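You operate a simulated robot arm through the tools that you are given. There is no shell and no other tool.

You are at the controls of a simulated robot arm. One attempt, no reset.

## Task
Count the plate's blue and yellow wells into the counter.
Fine: lid off on the bench; one press a well on the key of its colour; lid back on.

The check looks at the end state, three seconds after you hand in, the way a careful person would. Anything else that was tipped, shoved, dropped, spilled or broken makes it a failure. Lids that push on must go on centred and level and be pressed home; caps that screw on are set level and turned clockwise until they are tight.

## Robot
A 6-joint arm with a fingered hand, fixed in place. Base frame: the origin is at the foot of the arm, x ahead of it, y to its left, z up; the work surface is at about z = 90. Lengths are in cm, angles in degrees, forces in N, time in s.
With the tool pointing down near the work surface it reaches from about 24 to 56 cm from the base axis. Its first joint turns from -166.0 to 166.0 degrees. Payload 3.1 kg.
Tool frame: the origin (TCP) lies between the finger pads and is the grasp point; the fingertips stand 2.2 cm ahead of it; z points along the fingers, y is the line along which they close. The gripper opens to 13.2 cm. The gripper's body begins 6 cm behind the TCP. The gripper is a hand of 4 fingers: y runs from the thumb to the fingers, the wrist lies at [0, 0, -21.8] in the tool frame, and closing takes about 1.5 s.
Orientation is told as [roll, pitch, yaw] about the base's x, y, z axes, in that order, counted from this pose: with the fingers straight down and closing along the base's y, the tool's x points along the base's -x, its y along +y and its z along -z.

## Interface
- The arm moves only by the tool jog_arm. Its argument "moves" is a list of rows, each a list of 7 numbers: the gripper command, from -1 (shut) to 1 (fully open), values between in proportion, then the shift along the tool's x, y, z in mm, then the turn, a rotation vector about the tool's x, y, z in degrees. In form: [[gripper, tx, ty, tz, ax, ay, az], ...]. A call has 1 to 20 rows; each row is the pose to reach, as a shift and turn from the pose commanded when the call began, along the tool's axes at that moment. A row lasts 0.2 s, in which the tool goes at most 5 cm and 8.6 degrees; a call with a longer step from one row to the next is refused whole, and so is a gripper value outside its range. Where a pose cannot be reached the arm comes as near as it can. A force on the tool above 40 N (or 10 N above the force at the start of the call, whichever is more), or a blocked arm, ends the call early, and 0.2 s more pass. Each finger travels about 15.3 cm/s and halts on what it meets, pressing with about 31 N; the grip force reading is that of the motor and also rises with nothing between the fingers. The clock runs only during rows and for 0.2 s after the last one: add rows that repeat a pose to give the fingers time. The reply holds the time, the measured pose of the TCP, the force on the tool along the base axes, the opening and the grip force, in the units named above and with some noise, with the torque about the TCP (base axes, N m) and any sound that the robot's microphone picked up.
- Cameras (640 x 400 px; columns grow to the right, rows downward): "scene" is fixed at [21.99, 65.07, 149.04]; the picture's right is [-0.85, -0.52, 0.00], its down [-0.27, 0.44, -0.85] and it looks along [0.44, -0.73, -0.52] (base axes); focal length 312 px, centre (320, 200). "wrist" rides on the gripper at [5.3, -5.3, -8.4] in the tool frame; the picture's right is [0.71, 0.71, 0.00], its down [-0.53, 0.53, -0.67] and it looks along [-0.47, 0.47, 0.74] (tool axes); focal length 247 px, centre (320, 200). There is no depth. A picture from a camera that has moved, and an enlarged one, comes with that camera's place and axes in the base frame and with its lens.
- grab_frame(camera): a new picture of that camera. No time passes.
- raise_lower(by): slides the trunk up (or, below 0, down) by that many cm; the arm rides with it, the base frame stays. It gives what a move gives, with no picture.
- set_grasp(shape): the hand has 4 fingers and takes this shape, open, in about a second: jaw (thumb against the fingers, like two jaws); tri (thumb and two fingers); tip (a fingertip pinch); poke (one finger out to press); point (the index stretched); flat (the hand flat); cup (the hand cupped); fist (a fist). The gripper value then closes the fingers along that shape, each until it touches; the sizes above hold for jaw. It gives what a move gives, with no picture.
- zoom(camera, box): a new picture of the part [left, top, right, bottom] of that camera's present view, enlarged. No time passes.
- sign_off(): hands the job in; it is judged then, once.

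Nothing tells you positions but the pictures and the camera data. Unless the task says otherwise, let go and move clear before handing in.

The tools are called after ">>>" as a command line: name --pt "numbers of a row" for each row, then --argument value for the rest, lists and objects as JSON in quotes. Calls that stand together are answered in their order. jog_arm: Moves the arm, as the interface text tells. Its arguments: {"type":"object","properties":{"moves":{"type":"array","items":{"type":"array","items":{"type":"number"}}}},"required":["moves"]} The other tools are called the same way: raise_lower (by) slides the trunk up or down; set_grasp (shape) gives the hand a shape; grab_frame (camera) takes a picture; zoom (camera, box) takes an enlarged picture of a part of a camera's view; sign_off () hands the job in.

At the start:

```text
clock: 0.0
ee_pos: [36.91, 3.27, 118.3]
tcp_rot: [0.0, 0.1, -0.1]
force: [0.7, 0.3, -0.3]
ft_torque: [-0.02, 0.03, -0.01]
grip_width: 13.19
finger_force: 0.1
shape: jaw
trunk travel left (down, up): [-32.5, 6.1]
```

scene: 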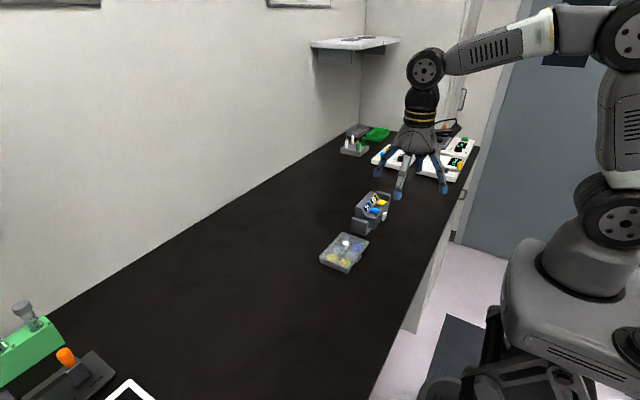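
wrist: 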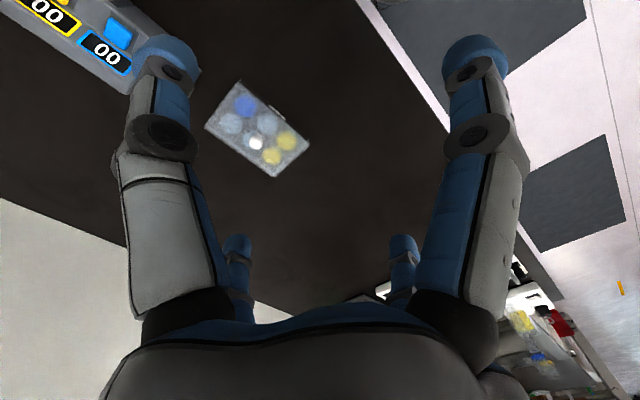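

I see a small lidded well plate and, next to it, a counter with blue and yellow keys and displays. I'll zoom in on both before moving.

>>> zoom --camera "scene" --box '[300, 180, 420, 280]'

>>> zoom --camera "wrist" --box '[190, 70, 330, 190]'

>>> zoom --camera "wrist" --box '[0, 0, 200, 120]'

```text
4.00 times, centred on (360, 230) of scene
camera zoom: at [21.99, 65.07, 149.04], right [-0.85, -0.52, 0.0], down [-0.27, 0.44, -0.85], along [0.44, -0.73, -0.52], focal length 1248 px, centre (160, 80)
```

zoom: 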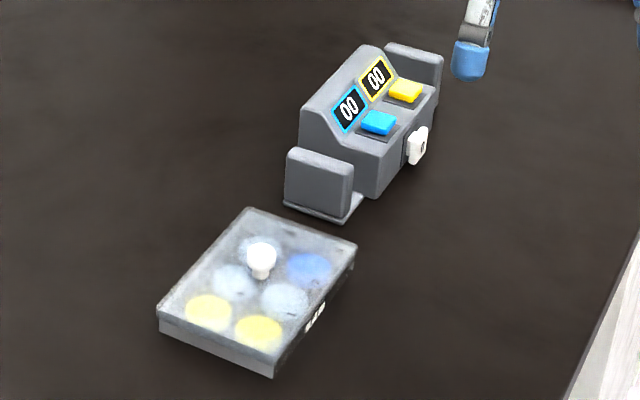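

```text
3.33 times, centred on (260, 130) of wrist
camera zoom: at [31.53, -2.18, 126.85], right [-0.71, 0.71, 0.0], down [0.53, 0.53, 0.67], along [0.47, 0.47, -0.74], focal length 823 px, centre (520, 433)
```

zoom: 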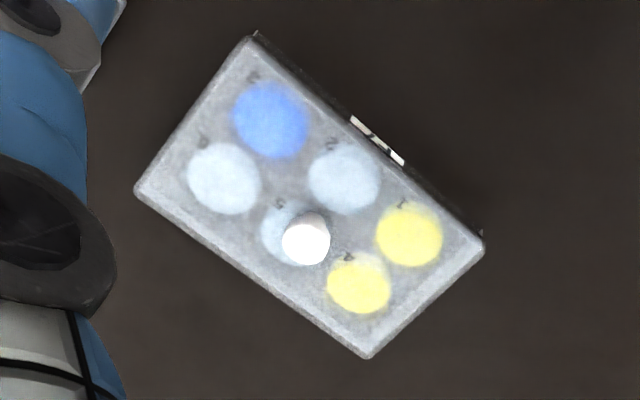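

```text
3.20 times, centred on (100, 60) of wrist
camera zoom: at [31.53, -2.18, 126.85], right [-0.71, 0.71, 0.0], down [0.53, 0.53, 0.67], along [0.47, 0.47, -0.74], focal length 790 px, centre (1024, 648)
```

zoom: 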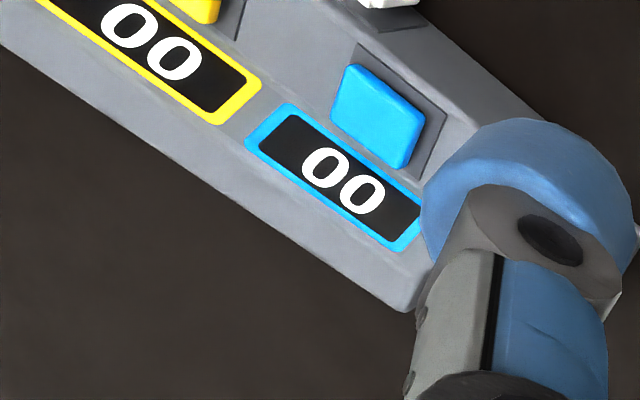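

The plate's lid is about 9 x 13 cm, centred near (50.9, 3.9) with a knob in the middle. The counter is near (51, -16). Before approaching, I'll close the hand in free air to see how the fingers meet.

>>> jog_arm --pt "0 0 0 0 0 0 0" --pt "-0.6 0 0 0 0 0 0" --pt "-0.9 0 0 0 0 0 0" --pt "-0.9 0 0 0 0 0 0" --pt "-0.9 0 0 0 0 0 0" --pt "-0.9 0 0 0 0 0 0" --pt "-0.9 0 0 0 0 0 0" --pt "-0.9 0 0 0 0 0 0"

>>> grab_frame --camera "wrist"

>>> zoom --camera "scene" --box '[340, 100, 480, 230]'

>>> set_grasp --shape "tip"

>>> grab_frame --camera "wrist"

>>> zoom --camera "scene" --box '[340, 100, 480, 230]'

```text
clock: 1.8
ee_pos: [36.84, 3.28, 118.31]
tcp_rot: [0.1, 0.0, 0.0]
force: [-0.2, -1.1, -0.2]
ft_torque: [0.02, 0.01, -0.03]
grip_width: 0.66
finger_force: 0.1
shape: jaw
trunk travel left (down, up): [-32.5, 6.1]
```

```text
taken
camera wrist: at [31.53, -2.18, 126.85], right [-0.71, 0.71, 0.0], down [0.53, 0.53, 0.67], along [0.47, 0.47, -0.74], focal length 247 px, centre (320, 200)
```

wrist: 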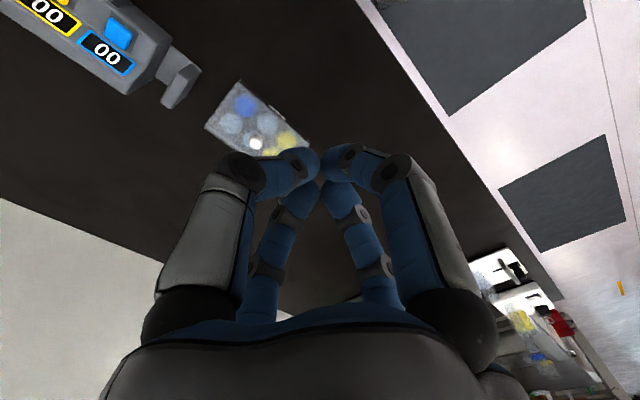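

```text
3.08 times, centred on (410, 165) of scene
camera zoom: at [21.99, 65.07, 149.04], right [-0.85, -0.52, 0.0], down [-0.27, 0.44, -0.85], along [0.44, -0.73, -0.52], focal length 960 px, centre (43, 308)
```

zoom: 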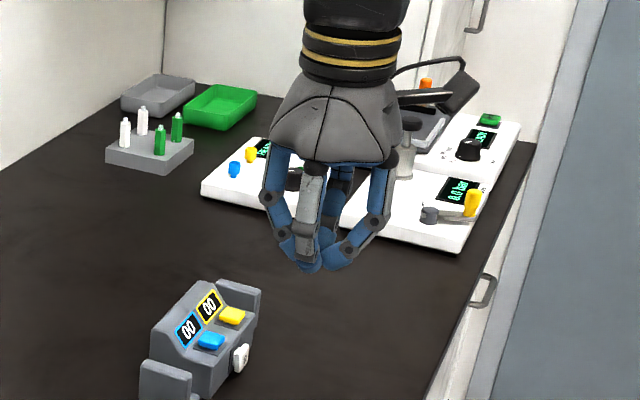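

```text
clock: 2.7
ee_pos: [36.92, 3.25, 118.34]
tcp_rot: [0.1, 0.1, 0.0]
force: [0.5, 0.6, 0.1]
ft_torque: [0.01, 0.0, -0.03]
grip_width: 13.2
finger_force: 0.0
shape: tip
trunk travel left (down, up): [-32.5, 6.1]
```

```text
taken
camera wrist: at [31.53, -2.18, 126.85], right [-0.71, 0.71, 0.0], down [0.53, 0.53, 0.67], along [0.47, 0.47, -0.74], focal length 247 px, centre (320, 200)
```

wrist: 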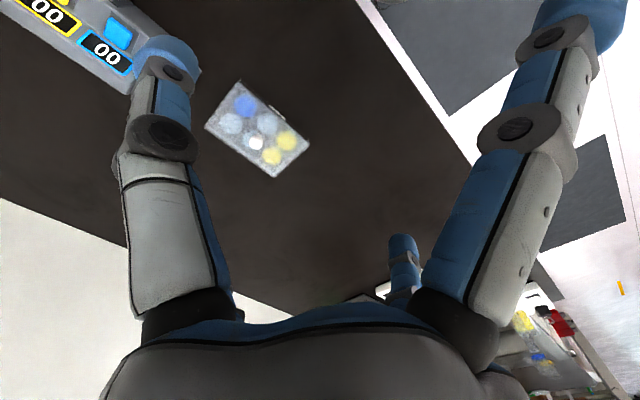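

```text
3.08 times, centred on (410, 165) of scene
camera zoom: at [21.99, 65.07, 149.04], right [-0.85, -0.52, 0.0], down [-0.27, 0.44, -0.85], along [0.44, -0.73, -0.52], focal length 960 px, centre (43, 308)
```

zoom: 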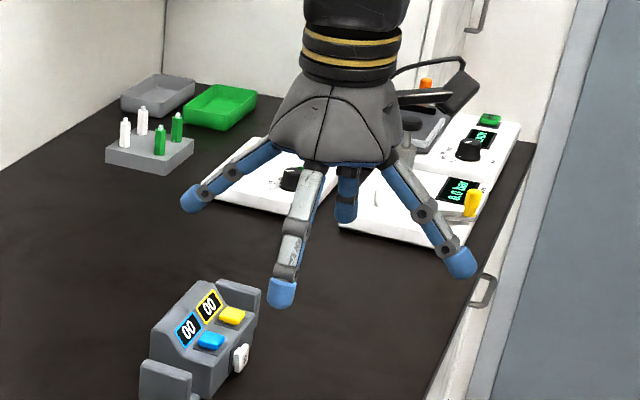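

In jaw shape the four fingers converge evenly on the centre, which suits the round knob. Next I'll go back to jaw and move above the plate for a closer look at the knob and lid.

>>> set_grasp --shape "jaw"

>>> jog_arm --pt "0.5 -25 1 20 0 0 0" --pt "0 -50 2 40 0 0 0" --pt "-0.3 -75 3 60 0 0 0" --pt "-0.3 -100 4 80 0 0 0" --pt "-0.3 -125 5 100 0 0 0" --pt "-0.3 -140 6 120 0 0 0" --pt "-0.3 -140 6 120 0 0 0" --pt "-0.3 -140 6 120 0 0 0"

>>> grab_frame --camera "wrist"

>>> grab_frame --camera "scene"

>>> zoom --camera "scene" --box '[300, 170, 420, 280]'

```text
clock: 3.6
ee_pos: [36.85, 3.34, 118.43]
tcp_rot: [0.0, -0.1, -0.1]
force: [-0.3, 0.3, 0.3]
ft_torque: [-0.03, 0.0, 0.02]
grip_width: 13.17
finger_force: 0.1
shape: jaw
trunk travel left (down, up): [-32.5, 6.1]
```

```text
clock: 5.4
ee_pos: [51.23, 4.03, 106.21]
tcp_rot: [-0.1, 0.0, 0.1]
force: [0.0, 0.7, 0.0]
ft_torque: [-0.03, -0.03, -0.04]
grip_width: 4.65
finger_force: 0.1
shape: jaw
trunk travel left (down, up): [-32.5, 6.1]
```

```text
taken
camera wrist: at [45.81, -1.4, 114.81], right [-0.71, 0.71, 0.0], down [0.53, 0.53, 0.67], along [0.47, 0.47, -0.74], focal length 247 px, centre (320, 200)
```

wrist: 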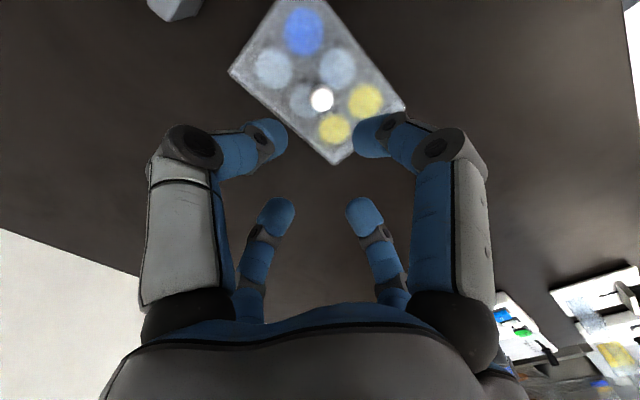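

```text
taken
```

scene: 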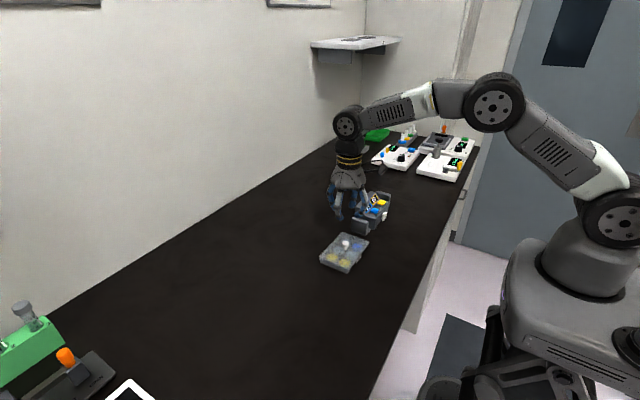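

```text
3.64 times, centred on (360, 225) of scene
camera zoom: at [21.99, 65.07, 149.04], right [-0.85, -0.52, 0.0], down [-0.27, 0.44, -0.85], along [0.44, -0.73, -0.52], focal length 1134 px, centre (174, 109)
```

zoom: 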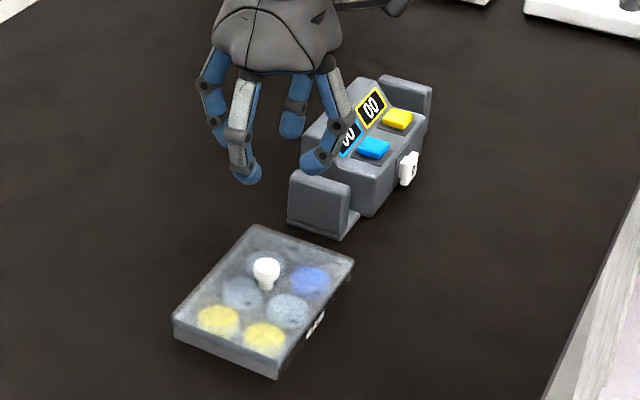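

The hand is now almost directly above the knob. I'll zoom in on the lid through the wrist camera to refine the offset and see the knob's shape.

>>> zoom --camera "wrist" --box '[220, 0, 420, 180]'

>>> zoom --camera "scene" --box '[315, 225, 375, 275]'

```text
2.22 times, centred on (320, 90) of wrist
camera zoom: at [45.81, -1.4, 114.81], right [-0.71, 0.71, 0.0], down [0.53, 0.53, 0.67], along [0.47, 0.47, -0.74], focal length 549 px, centre (320, 444)
```

zoom: 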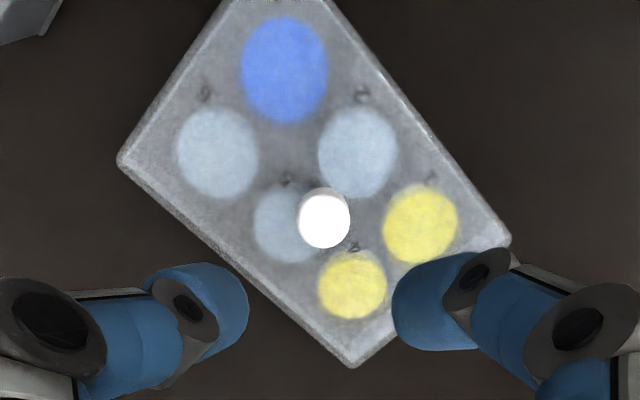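

```text
8.00 times, centred on (345, 250) of scene
camera zoom: at [21.99, 65.07, 149.04], right [-0.85, -0.52, 0.0], down [-0.27, 0.44, -0.85], along [0.44, -0.73, -0.52], focal length 2495 px, centre (120, -200)
```

zoom: 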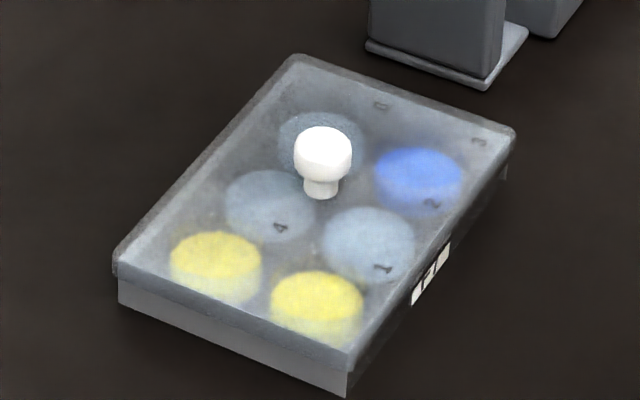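

The knob is a mushroom shape about 2 cm across and roughly 2.2 cm tall, with its top near z 94.3. I'll shift a few millimetres to centre on it and go partway down to check alignment.

>>> jog_arm --pt "-0.3 3 -1 20 0 0 0" --pt "-0.3 3 -1 40 0 0 0" --pt "-0.3 3 -1 60 0 0 0" --pt "-0.3 3 -1 75 0 0 0" --pt "-0.3 3 -1 75 0 0 0"

>>> grab_frame --camera "wrist"

>>> zoom --camera "scene" --box '[300, 190, 396, 270]'

```text
clock: 6.6
ee_pos: [50.65, 3.85, 98.76]
tcp_rot: [-0.1, 0.0, -0.1]
force: [-0.4, 0.5, 0.3]
ft_torque: [0.03, 0.0, -0.01]
grip_width: 4.66
finger_force: 0.1
shape: jaw
trunk travel left (down, up): [-32.5, 6.1]
```

```text
taken
camera wrist: at [45.24, -1.65, 107.26], right [-0.71, 0.71, 0.0], down [0.53, 0.53, 0.67], along [0.47, 0.47, -0.74], focal length 247 px, centre (320, 200)
```

wrist: 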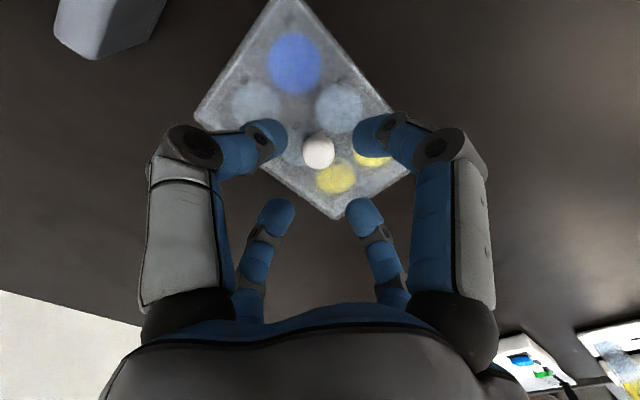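

```text
5.00 times, centred on (348, 230) of scene
camera zoom: at [21.99, 65.07, 149.04], right [-0.85, -0.52, 0.0], down [-0.27, 0.44, -0.85], along [0.44, -0.73, -0.52], focal length 1559 px, centre (180, 50)
```

zoom: 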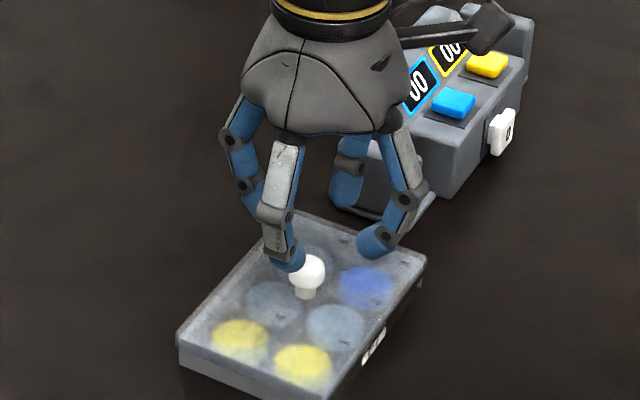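

The image comparison puts the knob about 3.5 mm further in +x and 2.5 mm in +y than the finger axis. I'll correct that and lower a little more.

>>> jog_arm --pt "-0.3 -3.5 2.5 8 0 0 0" --pt "-0.3 -3.5 2.5 16 0 0 0" --pt "-0.3 -3.5 2.5 24 0 0 0" --pt "-0.3 -3.5 2.5 28 0 0 0" --pt "-0.3 -3.5 2.5 28 0 0 0" --pt "-0.3 -3.5 2.5 28 0 0 0"

>>> zoom --camera "wrist" --box '[220, 80, 420, 240]'

>>> zoom --camera "scene" --box '[315, 215, 387, 275]'

```text
clock: 8.0
ee_pos: [51.02, 4.1, 96.02]
tcp_rot: [0.0, 0.0, -0.1]
force: [0.7, -0.2, 0.2]
ft_torque: [0.01, 0.02, 0.02]
grip_width: 4.65
finger_force: 0.0
shape: jaw
trunk travel left (down, up): [-32.5, 6.1]
```

```text
2.50 times, centred on (320, 160) of wrist
camera zoom: at [45.59, -1.41, 104.53], right [-0.71, 0.71, 0.0], down [0.53, 0.53, 0.67], along [0.47, 0.47, -0.74], focal length 617 px, centre (320, 300)
```

zoom: 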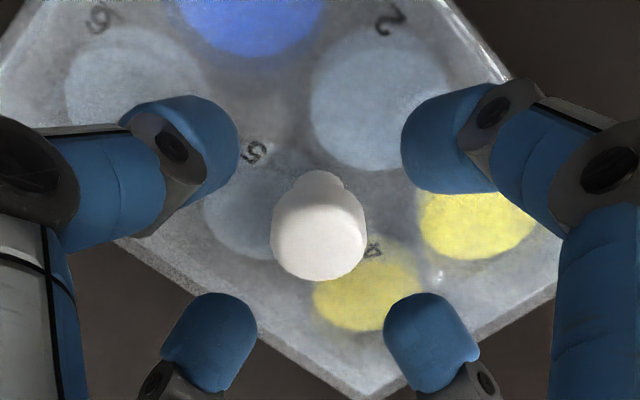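

```text
6.67 times, centred on (351, 245) of scene
camera zoom: at [21.99, 65.07, 149.04], right [-0.85, -0.52, 0.0], down [-0.27, 0.44, -0.85], along [0.44, -0.73, -0.52], focal length 2079 px, centre (113, -100)
```

zoom: 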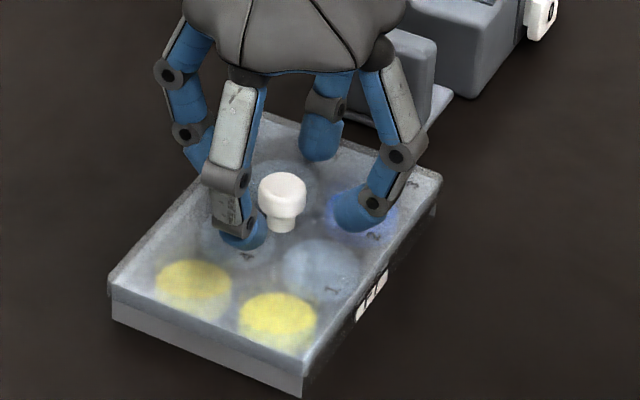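

The knob is centred between all four fingertips. I'll lower another 11 mm slowly and check that the tips clear the lid.

>>> jog_arm --pt "-0.3 0 0 4 0 0 0" --pt "-0.3 0 0 7 0 0 0" --pt "-0.3 0 0 9 0 0 0" --pt "-0.3 0 0 11 0 0 0" --pt "-0.3 0 0 11 0 0 0"

>>> zoom --camera "wrist" --box '[220, 80, 420, 240]'

>>> zoom --camera "scene" --box '[315, 215, 387, 275]'

```text
clock: 9.2
ee_pos: [51.11, 3.99, 94.78]
tcp_rot: [0.0, 0.0, 0.0]
force: [0.2, 0.0, 0.8]
ft_torque: [0.03, 0.02, 0.0]
grip_width: 4.66
finger_force: 0.0
shape: jaw
trunk travel left (down, up): [-32.5, 6.1]
```

```text
2.50 times, centred on (320, 160) of wrist
camera zoom: at [45.66, -1.48, 103.34], right [-0.71, 0.71, 0.0], down [0.53, 0.53, 0.67], along [0.47, 0.47, -0.74], focal length 617 px, centre (320, 300)
```

zoom: 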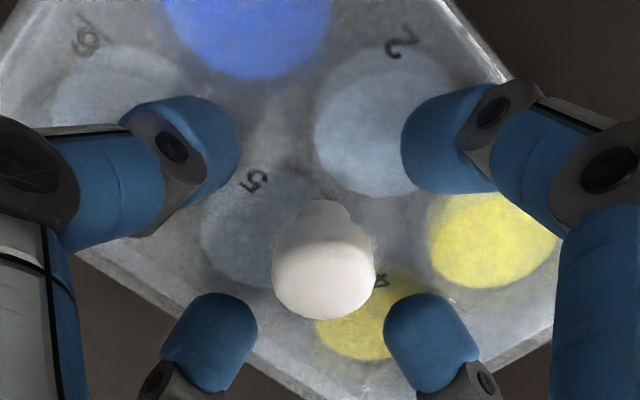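

```text
6.67 times, centred on (351, 245) of scene
camera zoom: at [21.99, 65.07, 149.04], right [-0.85, -0.52, 0.0], down [-0.27, 0.44, -0.85], along [0.44, -0.73, -0.52], focal length 2079 px, centre (113, -100)
```

zoom: 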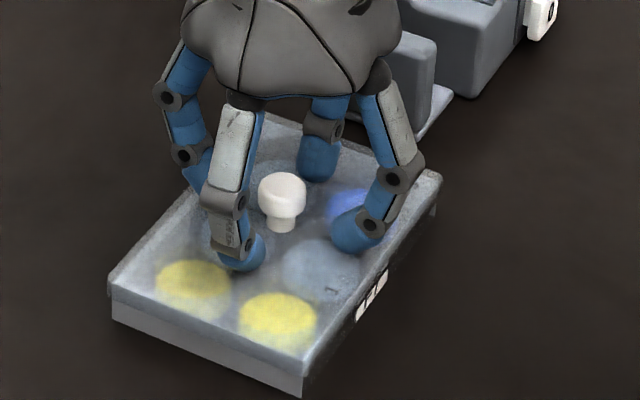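

The tips are just above the lid and the knob is centred. I'll raise 2 mm for clearance and close gradually on the knob.

>>> jog_arm --pt "-0.3 0 0 -2 0 0 0" --pt "-0.45 0 0 -2 0 0 0" --pt "-0.55 0 0 -2 0 0 0" --pt "-0.62 0 0 -2 0 0 0" --pt "-0.68 0 0 -2 0 0 0" --pt "-0.74 0 0 -2 0 0 0" --pt "-0.8 0 0 -2 0 0 0" --pt "-0.85 0 0 -2 0 0 0" --pt "-0.85 0 0 -2 0 0 0"

>>> zoom --camera "wrist" --box '[220, 80, 420, 240]'

>>> zoom --camera "scene" --box '[315, 215, 387, 275]'

```text
clock: 11.2
ee_pos: [51.01, 4.13, 95.06]
tcp_rot: [0.0, 0.0, 0.0]
force: [-0.2, -0.9, 0.8]
ft_torque: [0.01, 0.03, 0.01]
grip_width: 1.54
finger_force: 31.2
shape: jaw
trunk travel left (down, up): [-32.5, 6.1]
```

```text
2.50 times, centred on (320, 160) of wrist
camera zoom: at [45.64, -1.41, 103.59], right [-0.71, 0.71, 0.0], down [0.53, 0.53, 0.67], along [0.47, 0.47, -0.74], focal length 617 px, centre (320, 300)
```

zoom: 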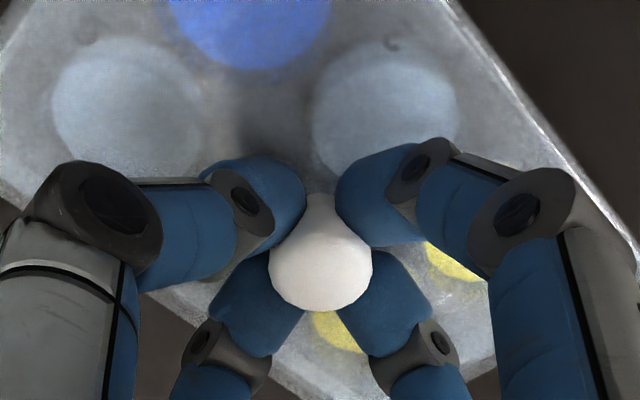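

```text
6.67 times, centred on (351, 245) of scene
camera zoom: at [21.99, 65.07, 149.04], right [-0.85, -0.52, 0.0], down [-0.27, 0.44, -0.85], along [0.44, -0.73, -0.52], focal length 2079 px, centre (113, -100)
```

zoom: 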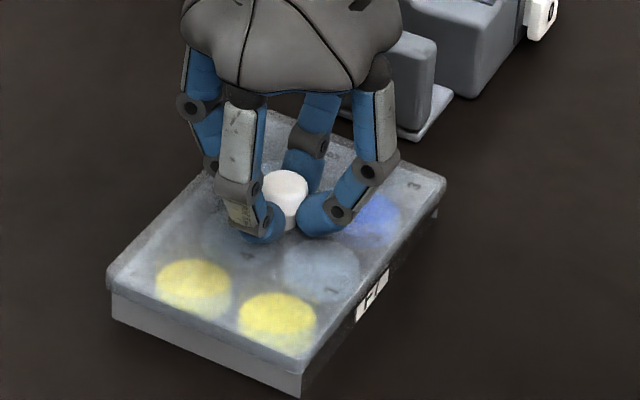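

The knob is gripped at 1.5 cm width. I'll lift straight up slowly and check that the lid comes off while the plate stays put.

>>> jog_arm --pt "-0.85 0 0 -2 0 0 0" --pt "-0.85 0 0 -5 0 0 0" --pt "-0.85 0 0 -10 0 0 0" --pt "-0.85 0 0 -15 0 0 0" --pt "-0.85 0 0 -20 0 0 0" --pt "-0.85 0 0 -25 0 0 0" --pt "-0.85 0 0 -30 0 0 0" --pt "-0.85 0 0 -30 0 0 0"

>>> zoom --camera "scene" --box '[300, 200, 396, 280]'

>>> grab_frame --camera "wrist"

```text
clock: 13.0
ee_pos: [51.0, 3.99, 98.1]
tcp_rot: [0.0, 0.0, 0.0]
force: [-1.1, -0.2, -0.7]
ft_torque: [-0.01, -0.02, 0.01]
grip_width: 1.52
finger_force: 31.1
shape: jaw
trunk travel left (down, up): [-32.5, 6.1]
```

```text
5.00 times, centred on (348, 240) of scene
camera zoom: at [21.99, 65.07, 149.04], right [-0.85, -0.52, 0.0], down [-0.27, 0.44, -0.85], along [0.44, -0.73, -0.52], focal length 1559 px, centre (180, 0)
```

zoom: 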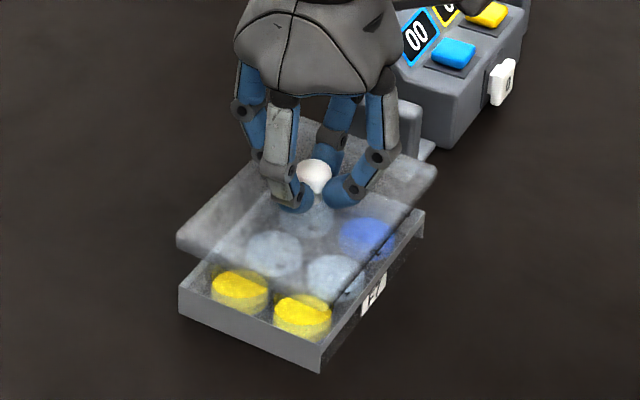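

```text
taken
camera wrist: at [45.5, -1.44, 106.64], right [-0.71, 0.71, 0.0], down [0.53, 0.53, 0.67], along [0.47, 0.47, -0.74], focal length 247 px, centre (320, 200)
```

wrist: 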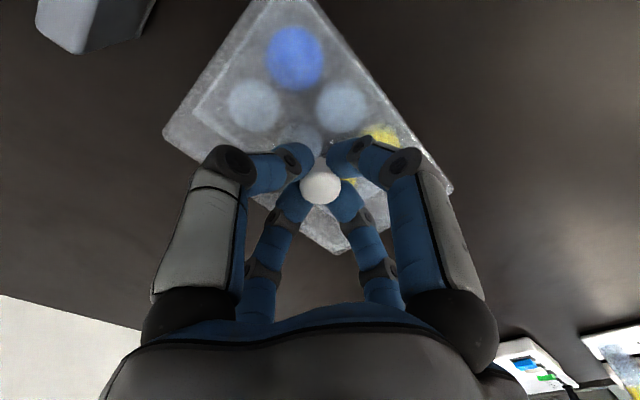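

The lid came off cleanly and level, and the plate hasn't moved. I'll raise it further and carry it to clear bench at about (46, 20.5).

>>> jog_arm --pt "-0.85 0 0 -15 0 0 0" --pt "-0.85 0 0 -30 0 0 0" --pt "-0.85 5 15 -40 0 0 0" --pt "-0.85 10 30 -40 0 0 0" --pt "-0.85 15 50 -40 0 0 0" --pt "-0.85 20 70 -40 0 0 0" --pt "-0.85 30 90 -40 0 0 0" --pt "-0.85 35 110 -40 0 0 0" --pt "-0.85 40 130 -40 0 0 0" --pt "-0.85 45 150 -40 0 0 0" --pt "-0.85 50 165 -40 0 0 0" --pt "-0.85 50 165 -40 0 0 0" --pt "-0.85 50 165 -20 0 0 0" --pt "-0.85 50 165 0 0 0 0" --pt "-0.85 50 165 15 0 0 0" --pt "-0.85 50 165 15 0 0 0"

>>> grab_frame --camera "scene"

>>> zoom --camera "scene" --box '[270, 200, 414, 320]'

>>> grab_frame --camera "wrist"

```text
clock: 16.4
ee_pos: [46.04, 20.47, 96.72]
tcp_rot: [-0.1, -0.1, 0.1]
force: [-1.1, -1.1, -1.1]
ft_torque: [0.0, 0.01, -0.02]
grip_width: 1.52
finger_force: 31.1
shape: jaw
trunk travel left (down, up): [-32.5, 6.1]
```

```text
taken
```

scene: 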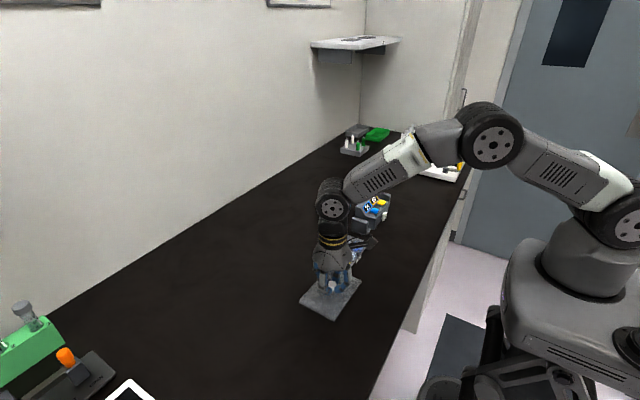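

```text
3.33 times, centred on (342, 260) of scene
camera zoom: at [21.99, 65.07, 149.04], right [-0.85, -0.52, 0.0], down [-0.27, 0.44, -0.85], along [0.44, -0.73, -0.52], focal length 1040 px, centre (247, 0)
```

zoom: 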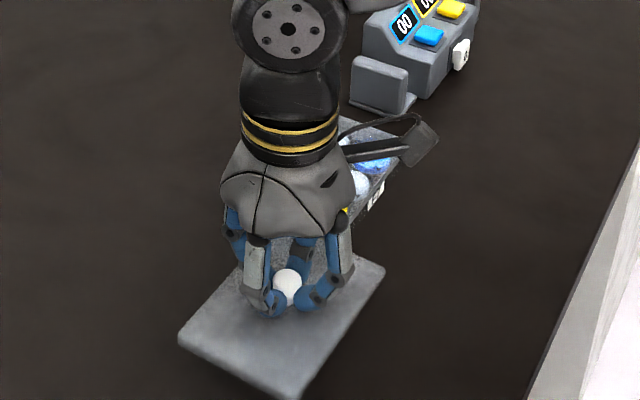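

```text
taken
camera wrist: at [40.7, 15.04, 105.21], right [-0.71, 0.71, 0.0], down [0.53, 0.53, 0.67], along [0.47, 0.47, -0.74], focal length 247 px, centre (320, 200)
```

wrist: 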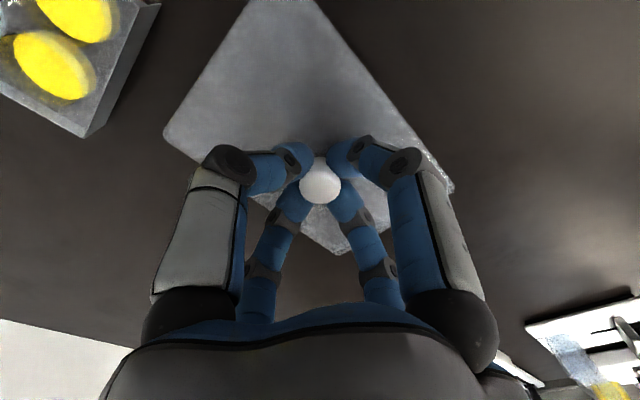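

The lid is still level in the grip above clear bench. I'll lower it in small steps and watch the vertical force for contact.

>>> jog_arm --pt "-0.85 0 0 8 0 0 0" --pt "-0.85 0 0 16 0 0 0" --pt "-0.85 0 0 22 0 0 0" --pt "-0.85 0 0 22 0 0 0"

>>> jog_arm --pt "-0.85 0 0 1 0 0 0" --pt "-0.85 0 0 3 0 0 0" --pt "-0.85 0 0 3 0 0 0"

>>> jog_arm --pt "-0.85 0 0 1 0 0 0" --pt "-0.85 0 0 3 0 0 0" --pt "-0.85 0 0 3 0 0 0"

>>> zoom --camera "scene" --box '[285, 230, 381, 320]'

```text
clock: 17.4
ee_pos: [45.95, 20.54, 94.48]
tcp_rot: [0.0, 0.1, 0.1]
force: [0.0, 0.7, -0.6]
ft_torque: [-0.02, -0.02, 0.01]
grip_width: 1.47
finger_force: 31.1
shape: jaw
trunk travel left (down, up): [-32.5, 6.1]
```

```text
clock: 18.2
ee_pos: [45.94, 20.62, 94.2]
tcp_rot: [0.1, -0.2, 0.0]
force: [-0.3, -0.1, 0.1]
ft_torque: [0.04, 0.02, -0.01]
grip_width: 1.52
finger_force: 30.8
shape: jaw
trunk travel left (down, up): [-32.5, 6.1]
```

```text
clock: 19.0
ee_pos: [45.88, 20.56, 93.81]
tcp_rot: [0.1, 0.0, 0.0]
force: [-0.2, 0.8, -0.5]
ft_torque: [-0.01, -0.02, -0.01]
grip_width: 1.47
finger_force: 31.0
shape: jaw
trunk travel left (down, up): [-32.5, 6.1]
```

```text
4.44 times, centred on (333, 275) of scene
camera zoom: at [21.99, 65.07, 149.04], right [-0.85, -0.52, 0.0], down [-0.27, 0.44, -0.85], along [0.44, -0.73, -0.52], focal length 1386 px, centre (262, -133)
```

zoom: 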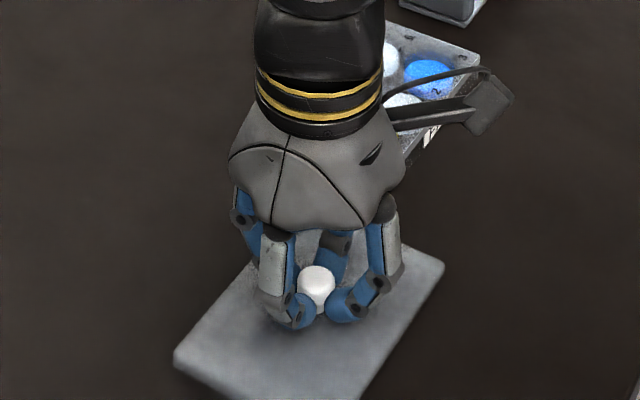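

There's no contact yet, so I'll continue down in 2 mm steps.

>>> jog_arm --pt "-0.85 0 0 1 0 0 0" --pt "-0.85 0 0 2 0 0 0" --pt "-0.85 0 0 2 0 0 0"

>>> jog_arm --pt "-0.85 0 0 1 0 0 0" --pt "-0.85 0 0 2 0 0 0" --pt "-0.85 0 0 2 0 0 0"

>>> zoom --camera "scene" --box '[285, 230, 381, 330]'

```text
clock: 19.8
ee_pos: [45.88, 20.39, 93.6]
tcp_rot: [0.0, 0.0, 0.1]
force: [-0.1, 0.5, 0.0]
ft_torque: [-0.06, 0.05, 0.0]
grip_width: 1.5
finger_force: 30.8
shape: jaw
trunk travel left (down, up): [-32.5, 6.1]
```

```text
clock: 20.6
ee_pos: [45.9, 20.42, 93.58]
tcp_rot: [0.1, 0.0, -0.1]
force: [-0.7, 0.6, 4.2]
ft_torque: [-0.09, 0.06, 0.03]
grip_width: 1.52
finger_force: 31.2
shape: jaw
trunk travel left (down, up): [-32.5, 6.1]
```

```text
4.00 times, centred on (333, 280) of scene
camera zoom: at [21.99, 65.07, 149.04], right [-0.85, -0.52, 0.0], down [-0.27, 0.44, -0.85], along [0.44, -0.73, -0.52], focal length 1248 px, centre (268, -120)
```

zoom: 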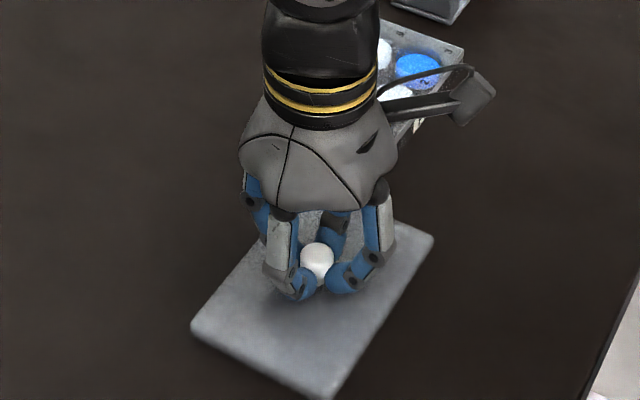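

The lid touched down at TCP z of about 93.6 with 4 N. I'll open the fingers in place, then rise straight up.

>>> jog_arm --pt "-0.75 0 0 0 0 0 0" --pt "-0.6 0 0 0 0 0 0" --pt "-0.45 0 0 0 0 0 0" --pt "-0.3 0 0 0 0 0 0" --pt "-0.3 0 0 0 0 0 0" --pt "-0.3 0 0 -10 0 0 0" --pt "-0.3 0 0 -30 0 0 0" --pt "-0.3 0 0 -60 0 0 0" --pt "-0.3 0 0 -90 0 0 0" --pt "-0.3 0 0 -120 0 0 0" --pt "-0.3 0 0 -120 0 0 0"

>>> grab_frame --camera "wrist"

>>> grab_frame --camera "scene"

>>> zoom --camera "scene" --box '[285, 170, 413, 330]'

```text
clock: 23.0
ee_pos: [45.85, 20.42, 105.22]
tcp_rot: [0.0, 0.0, 0.0]
force: [-0.3, 0.8, -0.2]
ft_torque: [0.02, -0.01, 0.0]
grip_width: 4.58
finger_force: 0.1
shape: jaw
trunk travel left (down, up): [-32.5, 6.1]
```

```text
taken
camera wrist: at [40.57, 15.0, 113.74], right [-0.71, 0.71, 0.0], down [0.53, 0.53, 0.67], along [0.47, 0.47, -0.74], focal length 247 px, centre (320, 200)
```

wrist: 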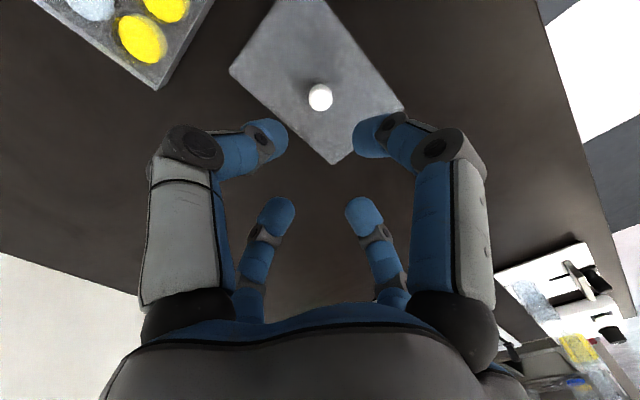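

```text
taken
```

scene: 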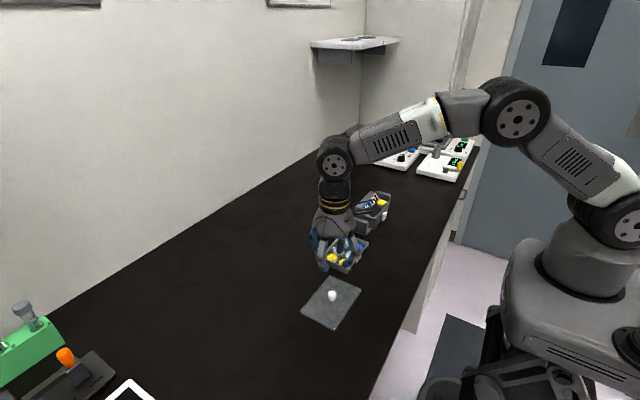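

```text
2.50 times, centred on (349, 250) of scene
camera zoom: at [21.99, 65.07, 149.04], right [-0.85, -0.52, 0.0], down [-0.27, 0.44, -0.85], along [0.44, -0.73, -0.52], focal length 780 px, centre (248, 75)
```

zoom: 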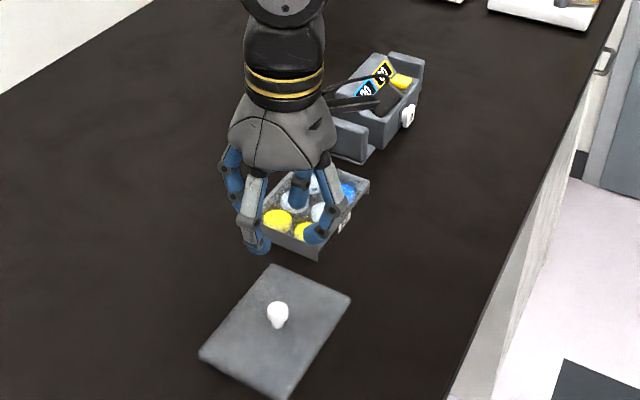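

The lid rests flat on the bench. Now I'll move up over the open plate and look at the true well colours.

>>> jog_arm --pt "-0.3 0 0 -40 0 0 0" --pt "-0.3 -5 -30 -70 0 0 0" --pt "-0.3 -15 -60 -100 0 0 0" --pt "-0.3 -25 -95 -115 0 0 0" --pt "-0.3 -35 -130 -120 0 0 0" --pt "-0.3 -40 -160 -120 0 0 0" --pt "-0.3 -45 -170 -120 0 0 0" --pt "-0.3 -45 -170 -120 0 0 0"

>>> grab_frame --camera "wrist"

>>> zoom --camera "wrist" --box '[220, 20, 400, 170]'

>>> zoom --camera "scene" --box '[315, 225, 375, 275]'

```text
clock: 24.8
ee_pos: [50.51, 3.58, 117.42]
tcp_rot: [0.0, 0.0, 0.1]
force: [0.3, 0.4, -0.7]
ft_torque: [-0.02, 0.02, 0.05]
grip_width: 4.62
finger_force: 0.1
shape: jaw
trunk travel left (down, up): [-32.5, 6.1]
```

```text
taken
camera wrist: at [45.11, -1.88, 125.91], right [-0.71, 0.71, 0.0], down [0.53, 0.53, 0.67], along [0.47, 0.47, -0.74], focal length 247 px, centre (320, 200)
```

wrist: 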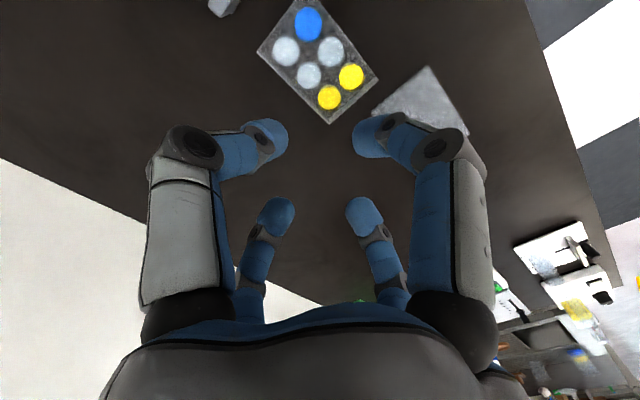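

```text
2.67 times, centred on (310, 95) of wrist
camera zoom: at [45.11, -1.88, 125.91], right [-0.71, 0.71, 0.0], down [0.53, 0.53, 0.67], along [0.47, 0.47, -0.74], focal length 659 px, centre (347, 480)
```

zoom: 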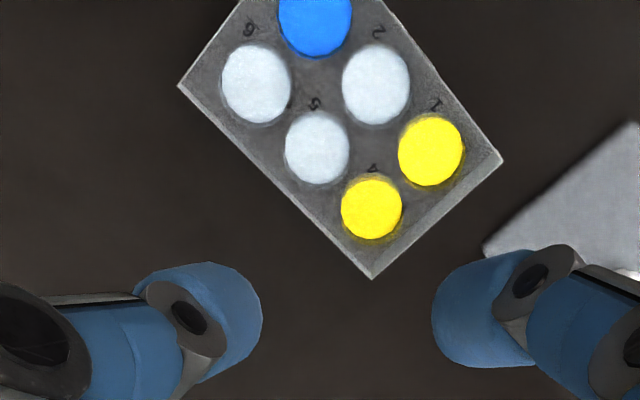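

```text
8.00 times, centred on (345, 250) of scene
camera zoom: at [21.99, 65.07, 149.04], right [-0.85, -0.52, 0.0], down [-0.27, 0.44, -0.85], along [0.44, -0.73, -0.52], focal length 2495 px, centre (120, -200)
```

zoom: 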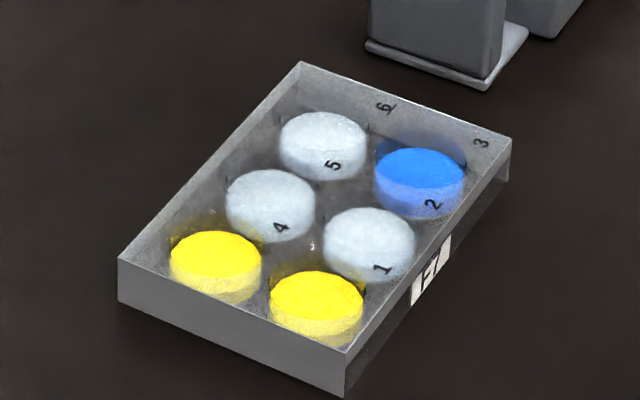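

With the lid off, wells 1 and 4 are yellow, well 3 is blue, and wells 2, 5 and 6 are white. That means 1 press on blue and 2 on yellow, so next I'll move over the counter to look at its keys.

>>> jog_arm --pt "-0.3 0 -35 0 0 0 0" --pt "-0.3 5 -70 0 0 0 0" --pt "-0.3 10 -110 0 0 0 0" --pt "-0.3 15 -150 0 0 0 0" --pt "-0.3 20 -190 0 0 0 0" --pt "-0.3 20 -210 0 0 0 0" --pt "-0.3 20 -210 0 0 0 0"

>>> grab_frame --camera "wrist"

>>> zoom --camera "wrist" --box '[220, 0, 420, 130]'

>>> zoom --camera "scene" --box '[345, 180, 405, 240]'

```text
clock: 26.4
ee_pos: [48.43, -17.63, 117.74]
tcp_rot: [0.0, -0.1, 0.1]
force: [0.0, 0.0, 0.5]
ft_torque: [0.01, 0.02, 0.02]
grip_width: 4.57
finger_force: 0.1
shape: jaw
trunk travel left (down, up): [-32.5, 6.1]
```

```text
taken
camera wrist: at [43.1, -23.03, 126.23], right [-0.71, 0.71, 0.0], down [0.53, 0.53, 0.67], along [0.47, 0.47, -0.74], focal length 247 px, centre (320, 200)
```

wrist: 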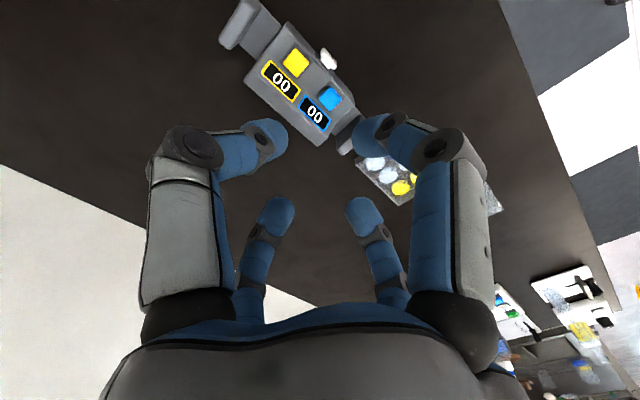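

```text
3.08 times, centred on (320, 65) of wrist
camera zoom: at [43.1, -23.03, 126.23], right [-0.71, 0.71, 0.0], down [0.53, 0.53, 0.67], along [0.47, 0.47, -0.74], focal length 760 px, centre (320, 615)
```

zoom: 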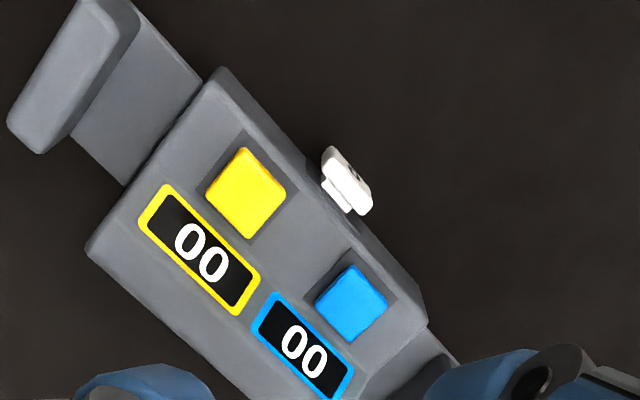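

```text
6.67 times, centred on (375, 210) of scene
camera zoom: at [21.99, 65.07, 149.04], right [-0.85, -0.52, 0.0], down [-0.27, 0.44, -0.85], along [0.44, -0.73, -0.52], focal length 2079 px, centre (-47, 133)
```

zoom: 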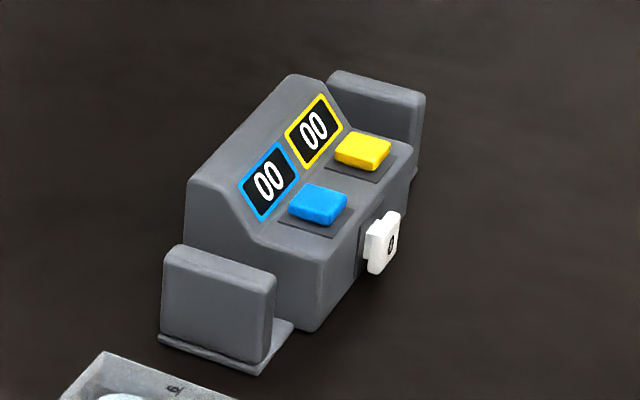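

The counter has a yellow key near (50.0, -19.9, 95.2) and a blue key near (50.1, -14.3, 95.1). The white "0" tab on its front is probably a reset, so I'll keep clear of it. I'll switch to the poke shape here, well above everything, and see where the fingertip ends up.

>>> set_grasp --shape "poke"

>>> grab_frame --camera "wrist"

>>> zoom --camera "scene" --box '[310, 110, 430, 240]'

```text
clock: 27.3
ee_pos: [48.49, -17.63, 117.65]
tcp_rot: [0.0, 0.0, -0.1]
force: [0.2, 0.0, 0.0]
ft_torque: [0.03, -0.02, 0.03]
grip_width: 0.0
finger_force: 0.1
shape: poke
trunk travel left (down, up): [-32.5, 6.1]
```

```text
taken
camera wrist: at [43.12, -23.02, 126.23], right [-0.71, 0.71, 0.0], down [0.53, 0.53, 0.67], along [0.47, 0.47, -0.74], focal length 247 px, centre (320, 200)
```

wrist: 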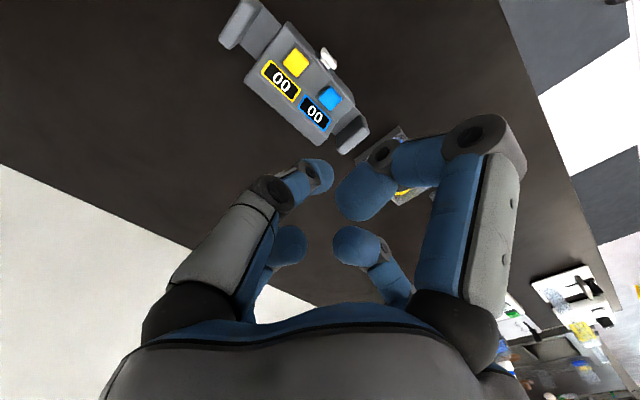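

```text
3.08 times, centred on (370, 175) of scene
camera zoom: at [21.99, 65.07, 149.04], right [-0.85, -0.52, 0.0], down [-0.27, 0.44, -0.85], along [0.44, -0.73, -0.52], focal length 960 px, centre (166, 277)
```

zoom: 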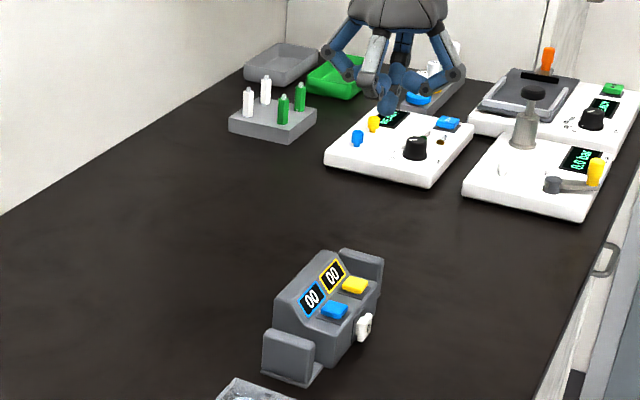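

One finger points at the tool axis while the others curl back. I'll zoom in to place that fingertip precisely.

>>> zoom --camera "wrist" --box '[230, 120, 410, 280]'

>>> zoom --camera "scene" --box '[360, 100, 420, 150]'

```text
2.50 times, centred on (320, 200) of wrist
camera zoom: at [43.12, -23.02, 126.23], right [-0.71, 0.71, 0.0], down [0.53, 0.53, 0.67], along [0.47, 0.47, -0.74], focal length 617 px, centre (320, 200)
```

zoom: 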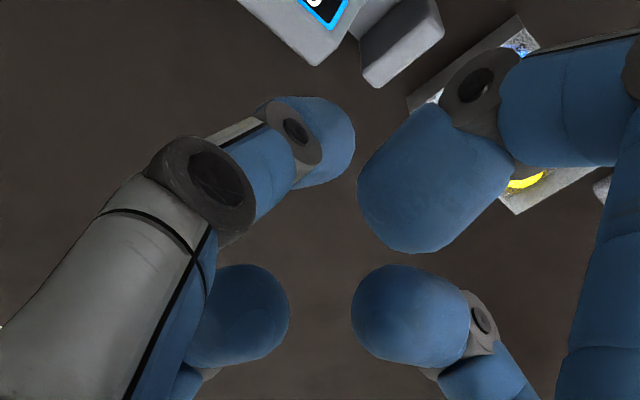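

```text
8.00 times, centred on (390, 125) of scene
camera zoom: at [21.99, 65.07, 149.04], right [-0.85, -0.52, 0.0], down [-0.27, 0.44, -0.85], along [0.44, -0.73, -0.52], focal length 2495 px, centre (-240, 800)
```

zoom: 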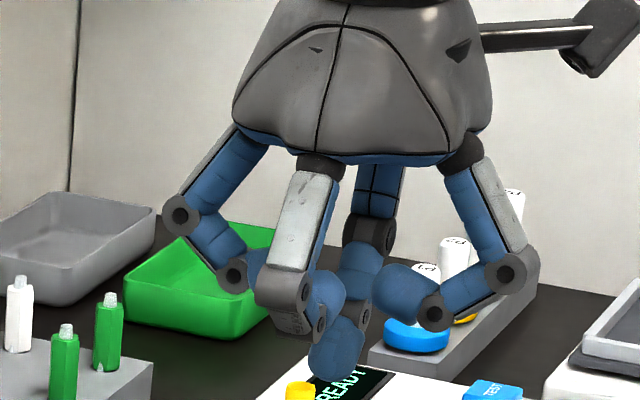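

In poke the thumb tip sits on the axis about 2.2 cm ahead of the TCP, but the curled knuckles sit nearly as low. I'll look at "point" to see whether it gives more clearance above the counter's ridge.

>>> set_grasp --shape "point"

>>> zoom --camera "wrist" --box '[120, 0, 520, 300]'

>>> zoom --camera "scene" --box '[360, 100, 420, 150]'

```text
clock: 28.2
ee_pos: [48.49, -17.58, 117.69]
tcp_rot: [0.0, 0.0, 0.1]
force: [-0.4, -0.1, -0.1]
ft_torque: [-0.01, 0.03, 0.01]
grip_width: 12.61
finger_force: 0.0
shape: point
trunk travel left (down, up): [-32.5, 6.1]
```

```text
1.33 times, centred on (320, 150) of wrist
camera zoom: at [43.12, -23.02, 126.23], right [-0.71, 0.71, 0.0], down [0.53, 0.53, 0.67], along [0.47, 0.47, -0.74], focal length 329 px, centre (320, 267)
```

zoom: 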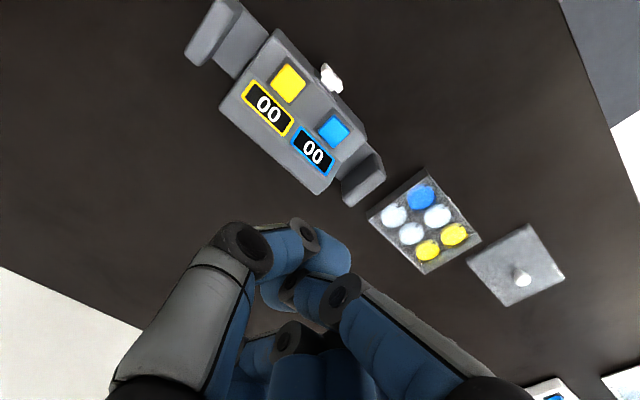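

```text
8.00 times, centred on (390, 125) of scene
camera zoom: at [21.99, 65.07, 149.04], right [-0.85, -0.52, 0.0], down [-0.27, 0.44, -0.85], along [0.44, -0.73, -0.52], focal length 2495 px, centre (-240, 800)
```

zoom: 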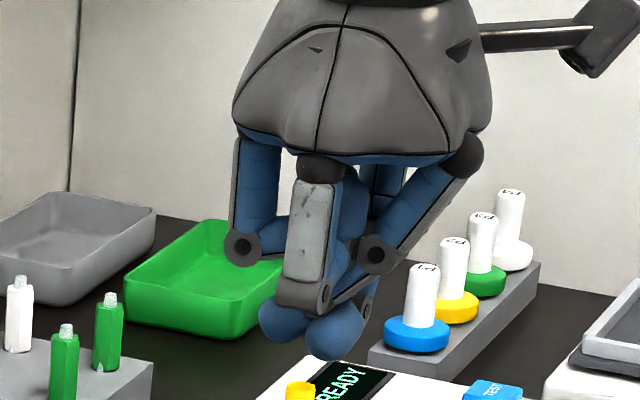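

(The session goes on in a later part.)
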